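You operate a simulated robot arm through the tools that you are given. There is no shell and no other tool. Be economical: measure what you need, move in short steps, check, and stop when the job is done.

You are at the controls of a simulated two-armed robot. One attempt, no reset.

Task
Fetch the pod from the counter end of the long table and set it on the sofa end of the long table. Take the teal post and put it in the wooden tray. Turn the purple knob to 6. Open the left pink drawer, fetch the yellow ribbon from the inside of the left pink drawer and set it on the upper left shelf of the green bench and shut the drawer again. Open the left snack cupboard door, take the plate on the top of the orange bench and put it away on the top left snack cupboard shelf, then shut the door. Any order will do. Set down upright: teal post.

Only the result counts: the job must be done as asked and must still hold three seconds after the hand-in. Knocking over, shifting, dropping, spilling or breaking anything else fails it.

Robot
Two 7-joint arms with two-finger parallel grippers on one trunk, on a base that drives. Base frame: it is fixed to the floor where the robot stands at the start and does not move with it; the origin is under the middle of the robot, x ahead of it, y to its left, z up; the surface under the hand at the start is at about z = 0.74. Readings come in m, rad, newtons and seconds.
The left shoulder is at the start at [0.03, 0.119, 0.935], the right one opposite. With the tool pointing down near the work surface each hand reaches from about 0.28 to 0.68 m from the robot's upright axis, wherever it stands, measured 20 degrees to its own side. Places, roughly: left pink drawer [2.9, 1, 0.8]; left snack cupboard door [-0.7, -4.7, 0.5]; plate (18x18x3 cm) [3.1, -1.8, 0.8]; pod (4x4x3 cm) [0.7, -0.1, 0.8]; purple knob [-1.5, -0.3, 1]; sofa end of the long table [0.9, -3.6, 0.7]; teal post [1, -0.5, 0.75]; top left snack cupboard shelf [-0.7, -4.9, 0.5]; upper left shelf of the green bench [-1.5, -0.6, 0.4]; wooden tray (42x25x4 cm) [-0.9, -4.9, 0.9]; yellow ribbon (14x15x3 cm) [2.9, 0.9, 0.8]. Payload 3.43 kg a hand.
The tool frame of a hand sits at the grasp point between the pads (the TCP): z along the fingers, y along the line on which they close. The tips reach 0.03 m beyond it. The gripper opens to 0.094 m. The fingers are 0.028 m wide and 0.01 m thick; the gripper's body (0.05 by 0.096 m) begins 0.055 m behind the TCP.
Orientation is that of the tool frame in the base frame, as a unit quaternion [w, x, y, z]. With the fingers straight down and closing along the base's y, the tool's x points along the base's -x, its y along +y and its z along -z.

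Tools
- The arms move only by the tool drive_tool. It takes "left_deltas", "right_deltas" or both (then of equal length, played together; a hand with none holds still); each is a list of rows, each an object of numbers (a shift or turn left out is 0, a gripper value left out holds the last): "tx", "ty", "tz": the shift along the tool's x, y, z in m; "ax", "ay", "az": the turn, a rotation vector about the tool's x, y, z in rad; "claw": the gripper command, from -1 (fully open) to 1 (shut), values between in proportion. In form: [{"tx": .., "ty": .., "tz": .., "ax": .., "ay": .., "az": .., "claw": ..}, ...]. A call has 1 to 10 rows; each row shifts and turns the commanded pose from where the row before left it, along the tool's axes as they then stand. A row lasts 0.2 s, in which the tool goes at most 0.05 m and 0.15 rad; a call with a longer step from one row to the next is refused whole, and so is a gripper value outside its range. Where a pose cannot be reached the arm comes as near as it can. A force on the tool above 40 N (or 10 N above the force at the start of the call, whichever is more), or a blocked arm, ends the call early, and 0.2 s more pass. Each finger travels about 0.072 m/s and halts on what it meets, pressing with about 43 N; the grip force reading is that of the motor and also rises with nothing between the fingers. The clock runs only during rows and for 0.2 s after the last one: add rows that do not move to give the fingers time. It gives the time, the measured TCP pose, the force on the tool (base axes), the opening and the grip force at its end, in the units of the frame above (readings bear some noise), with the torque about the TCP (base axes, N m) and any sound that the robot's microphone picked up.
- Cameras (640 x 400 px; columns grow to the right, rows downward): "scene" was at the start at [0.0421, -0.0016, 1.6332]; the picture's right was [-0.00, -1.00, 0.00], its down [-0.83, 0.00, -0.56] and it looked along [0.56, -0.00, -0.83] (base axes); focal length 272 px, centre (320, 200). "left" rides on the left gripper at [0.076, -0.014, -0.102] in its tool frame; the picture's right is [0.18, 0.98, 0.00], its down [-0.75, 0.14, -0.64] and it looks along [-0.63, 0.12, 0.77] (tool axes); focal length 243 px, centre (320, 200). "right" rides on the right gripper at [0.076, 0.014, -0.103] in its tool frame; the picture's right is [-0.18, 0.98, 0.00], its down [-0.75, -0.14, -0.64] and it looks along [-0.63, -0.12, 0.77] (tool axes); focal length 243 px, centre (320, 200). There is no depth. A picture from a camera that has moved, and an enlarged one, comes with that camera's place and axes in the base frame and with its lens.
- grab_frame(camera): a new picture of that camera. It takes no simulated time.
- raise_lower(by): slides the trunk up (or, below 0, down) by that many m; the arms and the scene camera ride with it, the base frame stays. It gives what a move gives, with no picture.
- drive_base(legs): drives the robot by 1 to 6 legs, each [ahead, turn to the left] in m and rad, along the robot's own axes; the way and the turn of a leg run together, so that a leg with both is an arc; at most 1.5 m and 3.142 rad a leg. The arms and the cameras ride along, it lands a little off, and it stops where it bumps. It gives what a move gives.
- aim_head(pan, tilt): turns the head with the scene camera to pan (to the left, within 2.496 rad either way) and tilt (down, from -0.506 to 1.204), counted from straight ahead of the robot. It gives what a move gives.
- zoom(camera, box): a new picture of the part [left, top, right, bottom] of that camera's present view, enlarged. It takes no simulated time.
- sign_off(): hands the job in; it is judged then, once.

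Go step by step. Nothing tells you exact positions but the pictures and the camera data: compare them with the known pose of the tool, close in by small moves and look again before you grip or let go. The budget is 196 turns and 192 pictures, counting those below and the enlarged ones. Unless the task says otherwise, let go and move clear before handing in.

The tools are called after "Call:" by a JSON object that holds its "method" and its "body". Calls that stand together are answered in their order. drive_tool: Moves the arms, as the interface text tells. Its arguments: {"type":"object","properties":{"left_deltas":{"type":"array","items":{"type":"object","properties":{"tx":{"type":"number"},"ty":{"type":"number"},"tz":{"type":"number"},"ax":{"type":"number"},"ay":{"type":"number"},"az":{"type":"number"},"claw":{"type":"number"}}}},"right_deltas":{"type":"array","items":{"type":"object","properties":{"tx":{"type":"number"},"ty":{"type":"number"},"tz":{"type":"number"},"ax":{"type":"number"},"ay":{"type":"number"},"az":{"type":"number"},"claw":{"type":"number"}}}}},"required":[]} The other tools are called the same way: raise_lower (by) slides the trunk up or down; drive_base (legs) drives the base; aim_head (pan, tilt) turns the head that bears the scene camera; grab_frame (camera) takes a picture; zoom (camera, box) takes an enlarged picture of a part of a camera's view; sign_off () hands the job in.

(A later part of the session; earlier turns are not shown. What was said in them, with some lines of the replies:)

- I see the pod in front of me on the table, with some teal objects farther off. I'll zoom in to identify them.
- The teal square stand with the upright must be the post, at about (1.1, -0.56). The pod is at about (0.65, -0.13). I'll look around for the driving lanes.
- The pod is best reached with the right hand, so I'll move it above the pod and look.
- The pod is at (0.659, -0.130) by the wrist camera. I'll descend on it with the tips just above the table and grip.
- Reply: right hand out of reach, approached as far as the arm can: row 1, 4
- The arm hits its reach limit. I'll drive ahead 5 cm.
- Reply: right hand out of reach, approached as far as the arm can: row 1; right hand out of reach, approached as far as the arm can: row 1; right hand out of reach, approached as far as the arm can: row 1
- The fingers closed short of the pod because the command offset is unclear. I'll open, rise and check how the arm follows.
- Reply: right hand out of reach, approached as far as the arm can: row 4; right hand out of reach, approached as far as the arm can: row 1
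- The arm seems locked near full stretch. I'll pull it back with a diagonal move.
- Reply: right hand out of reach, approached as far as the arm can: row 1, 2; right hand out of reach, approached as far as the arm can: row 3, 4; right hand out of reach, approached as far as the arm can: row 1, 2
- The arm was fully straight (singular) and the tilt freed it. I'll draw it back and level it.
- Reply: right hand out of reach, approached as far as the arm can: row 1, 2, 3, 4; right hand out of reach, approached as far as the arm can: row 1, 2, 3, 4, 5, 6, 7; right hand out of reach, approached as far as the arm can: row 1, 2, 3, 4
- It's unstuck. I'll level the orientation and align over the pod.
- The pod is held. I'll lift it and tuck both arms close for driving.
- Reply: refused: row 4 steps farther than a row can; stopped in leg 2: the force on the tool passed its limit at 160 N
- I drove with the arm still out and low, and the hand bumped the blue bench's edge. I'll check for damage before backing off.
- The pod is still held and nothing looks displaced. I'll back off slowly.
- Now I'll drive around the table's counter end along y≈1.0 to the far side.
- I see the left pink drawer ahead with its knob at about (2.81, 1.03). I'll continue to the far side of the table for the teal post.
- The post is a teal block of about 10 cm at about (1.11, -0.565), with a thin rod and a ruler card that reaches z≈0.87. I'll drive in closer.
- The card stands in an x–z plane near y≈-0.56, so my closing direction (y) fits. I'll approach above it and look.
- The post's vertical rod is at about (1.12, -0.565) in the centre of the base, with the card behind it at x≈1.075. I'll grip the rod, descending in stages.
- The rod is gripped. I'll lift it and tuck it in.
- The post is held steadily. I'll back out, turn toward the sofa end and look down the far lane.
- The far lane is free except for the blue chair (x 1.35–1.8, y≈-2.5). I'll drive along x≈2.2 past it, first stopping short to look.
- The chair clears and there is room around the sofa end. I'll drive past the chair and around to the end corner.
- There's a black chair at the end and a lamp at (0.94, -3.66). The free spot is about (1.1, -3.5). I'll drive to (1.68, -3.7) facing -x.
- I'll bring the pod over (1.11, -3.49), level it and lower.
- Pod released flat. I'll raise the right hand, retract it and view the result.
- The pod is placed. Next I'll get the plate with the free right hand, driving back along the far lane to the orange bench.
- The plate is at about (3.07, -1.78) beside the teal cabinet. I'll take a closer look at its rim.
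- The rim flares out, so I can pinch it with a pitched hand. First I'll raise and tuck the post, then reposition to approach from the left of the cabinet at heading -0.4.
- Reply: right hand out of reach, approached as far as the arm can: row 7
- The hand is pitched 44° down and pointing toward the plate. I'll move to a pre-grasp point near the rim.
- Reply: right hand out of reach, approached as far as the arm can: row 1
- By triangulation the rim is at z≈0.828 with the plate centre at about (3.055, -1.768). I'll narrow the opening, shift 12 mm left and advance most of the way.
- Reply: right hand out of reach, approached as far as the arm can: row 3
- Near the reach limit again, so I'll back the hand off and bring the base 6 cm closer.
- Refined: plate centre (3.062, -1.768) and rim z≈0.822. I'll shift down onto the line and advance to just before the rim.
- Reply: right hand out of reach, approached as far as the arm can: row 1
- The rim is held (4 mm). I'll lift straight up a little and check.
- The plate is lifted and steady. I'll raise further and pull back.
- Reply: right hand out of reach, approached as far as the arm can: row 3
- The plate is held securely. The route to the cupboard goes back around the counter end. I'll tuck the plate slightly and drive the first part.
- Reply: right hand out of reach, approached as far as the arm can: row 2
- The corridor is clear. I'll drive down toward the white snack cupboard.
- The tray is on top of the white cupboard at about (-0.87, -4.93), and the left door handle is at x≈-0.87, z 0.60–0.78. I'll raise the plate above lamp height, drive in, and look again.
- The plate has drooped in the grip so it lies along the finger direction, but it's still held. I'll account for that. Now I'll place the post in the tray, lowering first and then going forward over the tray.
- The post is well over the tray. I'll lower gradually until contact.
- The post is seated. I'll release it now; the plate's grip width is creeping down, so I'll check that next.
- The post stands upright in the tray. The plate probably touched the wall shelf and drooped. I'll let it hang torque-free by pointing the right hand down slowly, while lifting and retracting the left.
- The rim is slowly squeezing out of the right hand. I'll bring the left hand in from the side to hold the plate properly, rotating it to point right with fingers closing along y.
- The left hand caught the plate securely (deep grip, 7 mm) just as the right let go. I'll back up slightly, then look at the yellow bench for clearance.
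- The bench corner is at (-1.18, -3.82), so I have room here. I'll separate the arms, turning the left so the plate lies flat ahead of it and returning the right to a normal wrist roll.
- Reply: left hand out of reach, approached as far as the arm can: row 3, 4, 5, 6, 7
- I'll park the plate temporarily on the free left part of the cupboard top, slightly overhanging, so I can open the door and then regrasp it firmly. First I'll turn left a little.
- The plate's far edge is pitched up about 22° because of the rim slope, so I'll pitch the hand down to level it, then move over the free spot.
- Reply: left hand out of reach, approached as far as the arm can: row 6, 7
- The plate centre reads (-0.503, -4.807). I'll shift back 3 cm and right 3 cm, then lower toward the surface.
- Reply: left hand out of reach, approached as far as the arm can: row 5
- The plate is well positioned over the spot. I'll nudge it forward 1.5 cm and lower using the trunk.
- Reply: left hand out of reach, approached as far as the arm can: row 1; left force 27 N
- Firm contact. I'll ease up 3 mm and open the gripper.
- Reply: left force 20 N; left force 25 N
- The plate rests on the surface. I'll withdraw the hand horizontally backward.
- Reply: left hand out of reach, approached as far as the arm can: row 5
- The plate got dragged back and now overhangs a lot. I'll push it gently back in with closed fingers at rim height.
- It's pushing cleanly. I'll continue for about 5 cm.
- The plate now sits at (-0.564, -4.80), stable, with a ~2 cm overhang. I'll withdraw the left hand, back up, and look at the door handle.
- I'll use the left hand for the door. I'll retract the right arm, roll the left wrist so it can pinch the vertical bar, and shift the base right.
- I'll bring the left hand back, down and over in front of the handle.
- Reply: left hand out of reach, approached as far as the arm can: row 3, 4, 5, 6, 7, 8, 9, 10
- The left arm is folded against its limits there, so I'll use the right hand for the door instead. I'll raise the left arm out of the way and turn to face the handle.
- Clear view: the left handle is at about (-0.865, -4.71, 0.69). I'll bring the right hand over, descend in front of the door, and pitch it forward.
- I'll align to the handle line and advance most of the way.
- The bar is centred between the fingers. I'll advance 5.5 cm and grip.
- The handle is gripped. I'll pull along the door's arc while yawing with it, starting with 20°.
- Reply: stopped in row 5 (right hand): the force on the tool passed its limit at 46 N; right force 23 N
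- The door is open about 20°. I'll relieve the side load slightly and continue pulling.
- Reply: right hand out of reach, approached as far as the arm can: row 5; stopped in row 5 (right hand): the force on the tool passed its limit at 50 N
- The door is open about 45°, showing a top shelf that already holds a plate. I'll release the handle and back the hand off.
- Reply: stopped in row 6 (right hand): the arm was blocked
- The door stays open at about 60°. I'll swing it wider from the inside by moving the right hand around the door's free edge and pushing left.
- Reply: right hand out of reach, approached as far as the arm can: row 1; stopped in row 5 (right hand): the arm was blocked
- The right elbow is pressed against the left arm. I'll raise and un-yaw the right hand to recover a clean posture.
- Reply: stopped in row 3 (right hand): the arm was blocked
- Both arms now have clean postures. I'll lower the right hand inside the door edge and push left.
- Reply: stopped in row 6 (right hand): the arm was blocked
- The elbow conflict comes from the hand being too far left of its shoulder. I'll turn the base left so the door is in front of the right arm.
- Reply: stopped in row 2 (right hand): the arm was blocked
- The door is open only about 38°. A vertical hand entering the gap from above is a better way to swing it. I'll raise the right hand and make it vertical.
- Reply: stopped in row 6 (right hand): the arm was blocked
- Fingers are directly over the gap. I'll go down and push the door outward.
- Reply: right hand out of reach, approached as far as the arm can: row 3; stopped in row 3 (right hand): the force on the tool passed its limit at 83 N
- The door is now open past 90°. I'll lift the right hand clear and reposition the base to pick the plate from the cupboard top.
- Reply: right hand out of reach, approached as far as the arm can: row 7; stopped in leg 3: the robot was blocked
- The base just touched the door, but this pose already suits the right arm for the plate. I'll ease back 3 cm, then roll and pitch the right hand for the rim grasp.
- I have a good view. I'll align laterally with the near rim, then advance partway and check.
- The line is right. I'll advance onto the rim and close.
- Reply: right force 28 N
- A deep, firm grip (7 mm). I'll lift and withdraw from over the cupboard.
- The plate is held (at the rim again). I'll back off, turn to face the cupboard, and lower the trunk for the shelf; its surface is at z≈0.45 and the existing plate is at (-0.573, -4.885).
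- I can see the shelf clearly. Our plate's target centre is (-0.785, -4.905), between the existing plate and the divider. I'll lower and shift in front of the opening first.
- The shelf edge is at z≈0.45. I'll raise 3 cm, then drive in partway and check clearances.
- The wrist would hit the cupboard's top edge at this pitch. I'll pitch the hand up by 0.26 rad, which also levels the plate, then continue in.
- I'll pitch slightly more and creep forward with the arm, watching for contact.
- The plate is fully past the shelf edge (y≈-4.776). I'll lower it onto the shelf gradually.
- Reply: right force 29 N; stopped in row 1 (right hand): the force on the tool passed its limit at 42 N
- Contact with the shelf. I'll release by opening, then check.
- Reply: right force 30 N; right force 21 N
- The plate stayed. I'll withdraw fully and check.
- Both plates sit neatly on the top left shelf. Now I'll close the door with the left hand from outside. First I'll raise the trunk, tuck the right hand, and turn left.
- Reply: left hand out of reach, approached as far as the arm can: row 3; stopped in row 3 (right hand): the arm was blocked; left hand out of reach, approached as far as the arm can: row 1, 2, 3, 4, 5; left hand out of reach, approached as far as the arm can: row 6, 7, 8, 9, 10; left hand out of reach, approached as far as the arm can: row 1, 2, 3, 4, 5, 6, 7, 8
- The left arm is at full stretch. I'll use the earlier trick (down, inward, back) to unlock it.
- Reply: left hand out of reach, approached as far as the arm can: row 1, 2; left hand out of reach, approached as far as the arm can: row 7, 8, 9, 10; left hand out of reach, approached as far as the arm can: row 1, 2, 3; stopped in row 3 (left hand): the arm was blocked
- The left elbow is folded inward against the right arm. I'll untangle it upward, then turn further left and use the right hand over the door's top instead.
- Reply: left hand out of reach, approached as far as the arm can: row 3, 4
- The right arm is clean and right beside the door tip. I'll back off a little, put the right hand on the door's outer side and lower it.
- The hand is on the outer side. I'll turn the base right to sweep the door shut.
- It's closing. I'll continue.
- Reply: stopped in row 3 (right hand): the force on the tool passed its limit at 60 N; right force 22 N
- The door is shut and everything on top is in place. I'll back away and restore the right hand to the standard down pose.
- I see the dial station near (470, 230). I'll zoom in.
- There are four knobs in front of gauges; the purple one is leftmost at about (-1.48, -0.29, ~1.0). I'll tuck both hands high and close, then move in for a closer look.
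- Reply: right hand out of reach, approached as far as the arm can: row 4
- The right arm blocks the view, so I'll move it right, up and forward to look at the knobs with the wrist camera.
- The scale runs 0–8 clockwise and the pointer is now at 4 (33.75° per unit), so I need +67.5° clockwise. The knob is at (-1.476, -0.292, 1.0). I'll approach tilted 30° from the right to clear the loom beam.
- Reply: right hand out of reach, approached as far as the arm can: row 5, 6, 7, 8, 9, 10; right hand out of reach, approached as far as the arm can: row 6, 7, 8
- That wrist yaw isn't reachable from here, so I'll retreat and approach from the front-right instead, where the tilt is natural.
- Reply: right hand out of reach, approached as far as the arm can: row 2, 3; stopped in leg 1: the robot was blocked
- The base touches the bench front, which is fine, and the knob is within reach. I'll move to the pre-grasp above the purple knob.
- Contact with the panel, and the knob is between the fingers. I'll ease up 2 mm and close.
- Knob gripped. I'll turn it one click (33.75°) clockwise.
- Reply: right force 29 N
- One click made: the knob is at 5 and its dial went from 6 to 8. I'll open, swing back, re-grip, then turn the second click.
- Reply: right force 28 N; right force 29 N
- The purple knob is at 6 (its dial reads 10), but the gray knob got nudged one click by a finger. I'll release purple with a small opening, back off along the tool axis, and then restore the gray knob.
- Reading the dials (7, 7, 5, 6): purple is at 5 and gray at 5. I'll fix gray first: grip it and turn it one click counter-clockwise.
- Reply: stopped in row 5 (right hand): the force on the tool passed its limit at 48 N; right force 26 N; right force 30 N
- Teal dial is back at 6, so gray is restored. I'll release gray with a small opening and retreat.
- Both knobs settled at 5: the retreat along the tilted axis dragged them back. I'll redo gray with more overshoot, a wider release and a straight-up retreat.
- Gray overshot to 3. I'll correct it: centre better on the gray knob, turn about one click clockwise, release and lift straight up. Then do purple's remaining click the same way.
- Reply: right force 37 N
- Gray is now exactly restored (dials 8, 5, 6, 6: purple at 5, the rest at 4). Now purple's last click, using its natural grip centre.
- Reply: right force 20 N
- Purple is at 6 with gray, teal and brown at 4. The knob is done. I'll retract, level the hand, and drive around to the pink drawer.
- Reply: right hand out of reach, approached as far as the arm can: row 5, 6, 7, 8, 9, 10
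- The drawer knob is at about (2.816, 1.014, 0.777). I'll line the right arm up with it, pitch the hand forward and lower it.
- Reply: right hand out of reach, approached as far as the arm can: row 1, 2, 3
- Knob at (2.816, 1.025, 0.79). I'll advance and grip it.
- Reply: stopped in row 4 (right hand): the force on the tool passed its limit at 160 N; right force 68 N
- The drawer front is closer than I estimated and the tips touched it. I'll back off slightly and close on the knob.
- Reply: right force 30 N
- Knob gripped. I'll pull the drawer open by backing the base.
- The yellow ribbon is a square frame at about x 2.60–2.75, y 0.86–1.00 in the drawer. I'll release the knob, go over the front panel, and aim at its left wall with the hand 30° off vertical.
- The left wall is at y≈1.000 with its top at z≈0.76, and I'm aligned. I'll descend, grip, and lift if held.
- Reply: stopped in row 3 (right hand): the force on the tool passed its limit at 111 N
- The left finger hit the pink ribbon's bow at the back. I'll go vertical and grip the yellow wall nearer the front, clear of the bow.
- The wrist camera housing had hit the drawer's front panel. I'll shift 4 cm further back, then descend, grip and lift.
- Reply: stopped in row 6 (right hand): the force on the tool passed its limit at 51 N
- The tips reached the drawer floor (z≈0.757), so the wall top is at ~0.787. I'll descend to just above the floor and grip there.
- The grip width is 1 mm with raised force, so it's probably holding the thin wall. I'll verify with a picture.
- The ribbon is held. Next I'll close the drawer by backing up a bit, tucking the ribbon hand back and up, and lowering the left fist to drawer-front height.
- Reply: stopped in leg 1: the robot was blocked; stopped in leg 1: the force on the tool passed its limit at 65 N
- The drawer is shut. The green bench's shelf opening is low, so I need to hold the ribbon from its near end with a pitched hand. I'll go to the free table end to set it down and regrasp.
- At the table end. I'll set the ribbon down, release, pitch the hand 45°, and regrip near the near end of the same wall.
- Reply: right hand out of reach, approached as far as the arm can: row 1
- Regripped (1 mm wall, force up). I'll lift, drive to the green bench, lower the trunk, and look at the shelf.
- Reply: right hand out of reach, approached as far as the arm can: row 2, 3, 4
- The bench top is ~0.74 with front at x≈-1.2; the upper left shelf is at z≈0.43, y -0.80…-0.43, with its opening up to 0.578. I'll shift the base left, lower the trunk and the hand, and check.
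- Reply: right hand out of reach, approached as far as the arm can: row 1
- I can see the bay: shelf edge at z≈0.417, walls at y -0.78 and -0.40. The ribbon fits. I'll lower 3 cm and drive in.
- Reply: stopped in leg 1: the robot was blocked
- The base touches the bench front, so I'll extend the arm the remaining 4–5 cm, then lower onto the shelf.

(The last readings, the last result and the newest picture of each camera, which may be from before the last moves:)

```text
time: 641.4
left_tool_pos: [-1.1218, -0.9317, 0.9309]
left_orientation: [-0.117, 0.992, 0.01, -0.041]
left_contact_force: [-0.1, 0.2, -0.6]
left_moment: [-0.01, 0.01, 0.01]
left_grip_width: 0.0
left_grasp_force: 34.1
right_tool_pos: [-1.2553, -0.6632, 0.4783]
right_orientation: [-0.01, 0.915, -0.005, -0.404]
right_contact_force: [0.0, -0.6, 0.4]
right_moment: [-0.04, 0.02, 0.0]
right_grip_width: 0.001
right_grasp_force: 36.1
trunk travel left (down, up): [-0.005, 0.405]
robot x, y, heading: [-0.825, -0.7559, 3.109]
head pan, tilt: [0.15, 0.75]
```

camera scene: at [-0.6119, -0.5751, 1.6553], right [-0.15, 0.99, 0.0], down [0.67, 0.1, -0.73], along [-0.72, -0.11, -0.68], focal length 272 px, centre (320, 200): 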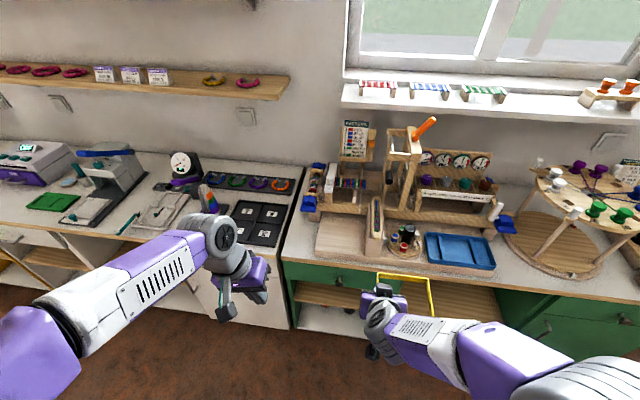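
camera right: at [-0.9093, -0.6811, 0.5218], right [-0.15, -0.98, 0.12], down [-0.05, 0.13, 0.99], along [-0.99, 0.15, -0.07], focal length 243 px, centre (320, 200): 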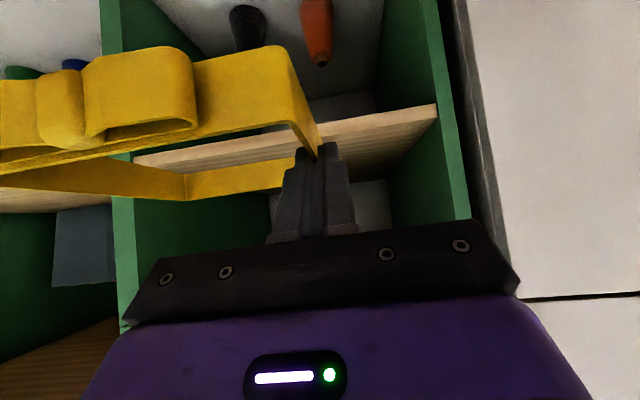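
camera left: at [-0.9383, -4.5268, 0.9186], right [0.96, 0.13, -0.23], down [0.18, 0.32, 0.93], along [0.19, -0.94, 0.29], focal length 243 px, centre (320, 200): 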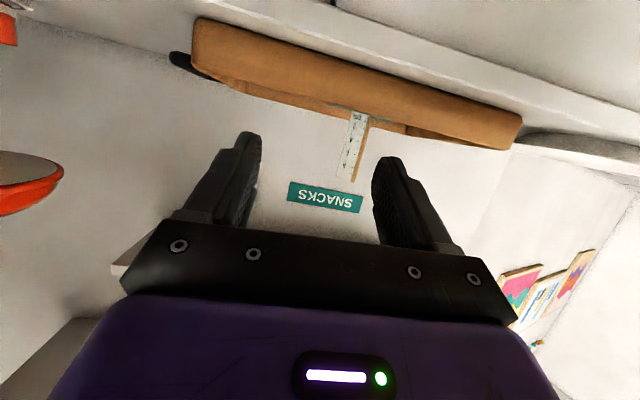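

The right elbow is pressing on the left arm. I'll move the left arm out of the way, then lower the ribbon.

Call:
{"method": "drive_tool", "body": {"left_deltas": [{"ty": 0.04}, {"ty": 0.04}, {"ty": 0.04}, {"tz": -0.04}, {"tz": -0.04}, {"tz": -0.04}, {}]}}

Call:
{"method": "drive_tool", "body": {"right_deltas": [{"tx": 0.0073, "tz": 0.0069}, {"tx": 0.0036, "tz": 0.0034}, {}]}}

```text
time: 643.2
left_tool_pos: [-1.1089, -1.0734, 1.017]
left_orientation: [-0.116, 0.992, 0.012, -0.038]
left_contact_force: [0.1, -0.3, -0.6]
left_moment: [0.03, 0.04, 0.01]
left_grip_width: 0.0
left_grasp_force: 32.9
right_tool_pos: [-1.2547, -0.666, 0.4778]
right_orientation: [-0.007, 0.915, -0.004, -0.403]
right_contact_force: [0.0, 0.3, 0.1]
right_moment: [0.0, 0.0, 0.0]
right_grip_width: 0.0007
right_grasp_force: 35.9
trunk travel left (down, up): [-0.005, 0.405]
robot x, y, heading: [-0.8191, -0.7553, 3.112]
head pan, tilt: [0.15, 0.75]
stopped in row 7 (left hand): the arm was blocked; the commanded pose is now the measured one
```

```text
time: 644.0
left_tool_pos: [-1.1054, -1.0733, 1.0204]
left_orientation: [-0.116, 0.992, 0.011, -0.042]
left_contact_force: [-0.2, -0.2, -0.5]
left_moment: [0.01, 0.01, 0.04]
left_grip_width: 0.0
left_grasp_force: 33.4
right_tool_pos: [-1.2532, -0.6661, 0.4659]
right_orientation: [-0.007, 0.914, -0.001, -0.405]
right_contact_force: [-0.2, -0.6, -0.9]
right_moment: [-0.01, 0.01, 0.0]
right_grip_width: 0.001
right_grasp_force: 36.6
trunk travel left (down, up): [-0.005, 0.405]
robot x, y, heading: [-0.8243, -0.7489, 3.11]
head pan, tilt: [0.15, 0.75]
```

Call:
{"method": "drive_tool", "body": {"right_deltas": [{"tx": 0.0051, "tz": 0.0048}, {"tx": 0.0036, "tz": 0.0034}, {}]}}

```text
time: 644.6
left_tool_pos: [-1.1068, -1.0742, 1.0185]
left_orientation: [-0.116, 0.992, 0.011, -0.04]
left_contact_force: [-0.1, -0.5, 0.1]
left_moment: [0.02, 0.01, 0.01]
left_grip_width: 0.0
left_grasp_force: 32.8
right_tool_pos: [-1.2536, -0.6676, 0.4581]
right_orientation: [-0.006, 0.913, 0.0, -0.408]
right_contact_force: [22.4, 3.7, 40.1]
right_moment: [0.2, 0.38, -0.09]
right_grip_width: 0.0009
right_grasp_force: 36.0
trunk travel left (down, up): [-0.005, 0.405]
robot x, y, heading: [-0.8195, -0.7535, 3.105]
head pan, tilt: [0.15, 0.75]
stopped in row 3 (right hand): the force on the tool passed its limit at 48 N (the readings are from after the stop); the commanded pose is now the measured one
```

The ribbon is on the shelf. I'll open and retreat along the finger axis, then look.

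Call:
{"method": "drive_tool", "body": {"right_deltas": [{"tx": -0.002, "tz": -0.002, "claw": 0.6}, {"claw": 0.4}, {"claw": 0.4}, {"tz": -0.025}, {"tz": -0.035}, {"tz": -0.04}, {"tz": -0.04}, {}]}}

Call:
{"method": "grab_frame", "body": {"camera": "right"}}

```text
time: 646.4
left_tool_pos: [-1.1305, -1.0733, 1.0122]
left_orientation: [-0.115, 0.993, 0.012, -0.028]
left_contact_force: [0.7, -0.4, -0.5]
left_moment: [0.04, 0.02, -0.01]
left_grip_width: 0.0001
left_grasp_force: 33.4
right_tool_pos: [-1.1637, -0.669, 0.5419]
right_orientation: [-0.007, 0.918, -0.002, -0.397]
right_contact_force: [0.4, 0.5, 0.3]
right_moment: [-0.03, 0.01, -0.03]
right_grip_width: 0.0282
right_grasp_force: 0.1
trunk travel left (down, up): [-0.005, 0.405]
robot x, y, heading: [-0.823, -0.7559, 3.108]
head pan, tilt: [0.15, 0.75]
```

```text
1 pictures are left
camera right: at [-1.0367, -0.6827, 0.5558], right [-0.13, -0.98, 0.12], down [-0.05, 0.13, 0.99], along [-0.99, 0.13, -0.06], focal length 243 px, centre (320, 200)
```

right: 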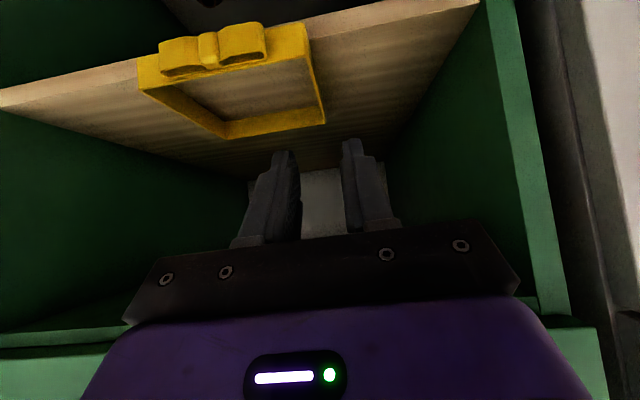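

The ribbon is on the upper left shelf with its bow slightly over the edge. I'll gently nudge it in about 3 cm with closed fingers, then withdraw.

Call:
{"method": "drive_tool", "body": {"right_deltas": [{"tx": 0.0343, "tz": -0.0364, "claw": 1}, {"ty": -0.035}, {"ty": -0.035}, {"tx": 0.0291, "tz": 0.0274}, {"tx": 0.0291, "tz": 0.0274}, {}, {"tx": -0.0137, "tz": 0.0146}, {"tx": -0.0137, "tz": 0.0146}, {"tx": -0.0137, "tz": 0.0146}, {}]}}

Call:
{"method": "drive_tool", "body": {"right_deltas": [{"tx": 0.0274, "tz": -0.0291}, {"tx": 0.0274, "tz": -0.0291}, {"tx": 0.0274, "tz": -0.0291}, {}]}}

Call:
{"method": "drive_base", "body": {"legs": [[-0.15, 0]]}}

Call:
{"method": "grab_frame", "body": {"camera": "right"}}

```text
time: 647.1
left_tool_pos: [-1.1317, -1.073, 1.0112]
left_orientation: [-0.114, 0.993, 0.012, -0.027]
left_contact_force: [0.1, 0.1, 0.1]
left_moment: [0.02, 0.05, -0.01]
left_grip_width: 0.0001
left_grasp_force: 33.3
right_tool_pos: [-1.1774, -0.6486, 0.5403]
right_orientation: [0.016, 0.881, -0.019, -0.473]
right_contact_force: [-0.3, 0.5, -0.4]
right_moment: [0.03, 0.03, -0.01]
right_grip_width: 0.0001
right_grasp_force: 33.3
right hand out of reach, approached as far as the arm can: row 3
trunk travel left (down, up): [-0.005, 0.405]
robot x, y, heading: [-0.8248, -0.7525, 3.109]
head pan, tilt: [0.15, 0.75]
stopped in row 3 (right hand): the arm was blocked; the commanded pose is now the measured one
```

```text
time: 647.7
left_tool_pos: [-1.131, -1.0736, 1.0113]
left_orientation: [-0.115, 0.993, 0.012, -0.028]
left_contact_force: [-0.9, 0.7, -0.3]
left_moment: [-0.02, 0.0, -0.01]
left_grip_width: 0.0
left_grasp_force: 33.4
right_tool_pos: [-1.2007, -0.6326, 0.5942]
right_orientation: [0.005, 0.808, -0.061, -0.585]
right_contact_force: [-0.1, 0.2, 0.0]
right_moment: [-0.01, -0.01, -0.01]
right_grip_width: 0.0002
right_grasp_force: 33.0
trunk travel left (down, up): [-0.005, 0.405]
robot x, y, heading: [-0.8184, -0.7569, 3.107]
head pan, tilt: [0.15, 0.75]
stopped in row 3 (right hand): the arm was blocked; the commanded pose is now the measured one
```

```text
time: 649.1
left_tool_pos: [-0.976, -1.0797, 1.0113]
left_orientation: [-0.116, 0.993, 0.016, -0.028]
left_contact_force: [-0.1, -0.4, 0.2]
left_moment: [0.05, 0.01, 0.0]
left_grip_width: 0.0001
left_grasp_force: 32.8
right_tool_pos: [-1.0493, -0.6379, 0.5946]
right_orientation: [0.009, 0.809, -0.058, -0.585]
right_contact_force: [0.5, 0.0, -0.2]
right_moment: [-0.02, 0.01, 0.03]
right_grip_width: 0.0
right_grasp_force: 32.6
trunk travel left (down, up): [-0.005, 0.405]
robot x, y, heading: [-0.6693, -0.7582, 3.118]
head pan, tilt: [0.15, 0.75]
```

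```text
0 pictures are left
camera right: at [-0.9299, -0.6651, 0.5554], right [-0.14, -0.96, 0.25], down [0.39, 0.18, 0.9], along [-0.91, 0.22, 0.35], focal length 243 px, centre (320, 200)
```

right: 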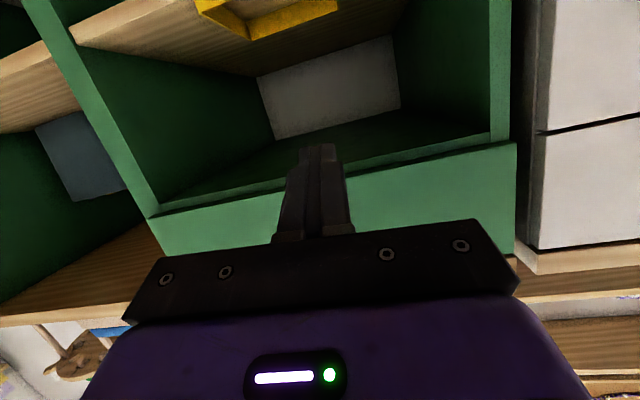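

The ribbon is still resting on the shelf, and both hands are empty and clear of everything, so I'm handing in now.

Call:
{"method": "sign_off", "body": {}}

```text
The job is handed in.
```

I handed in the job with all five parts done; the ribbon's bow hangs about 1–2 cm over the front of its shelf.

- **Pod:** it's on the sofa end of the long table at about (1.11, -3.49), a little off the given spot because the lamp stands there.
- **Teal post:** it's standing upright in the wooden tray.
- **Purple knob:** it's at 6. I knocked the gray knob next to it and turned it back, and it and the other two read as they did at the start. The gauges are linked, so purple's now reads 10 and gray's 4.
- **Yellow ribbon:** it's on the upper left shelf of the green bench. My attempt to nudge it further in was blocked, so I left it. I shut the left pink drawer by pushing until it stopped, but didn't photograph it closed.
- **Plate:** it's on the top left snack cupboard shelf beside the plate already there, and the door is shut.

Early on my right hand bumped the blue bench while holding the pod. I looked straight after and nothing had moved.
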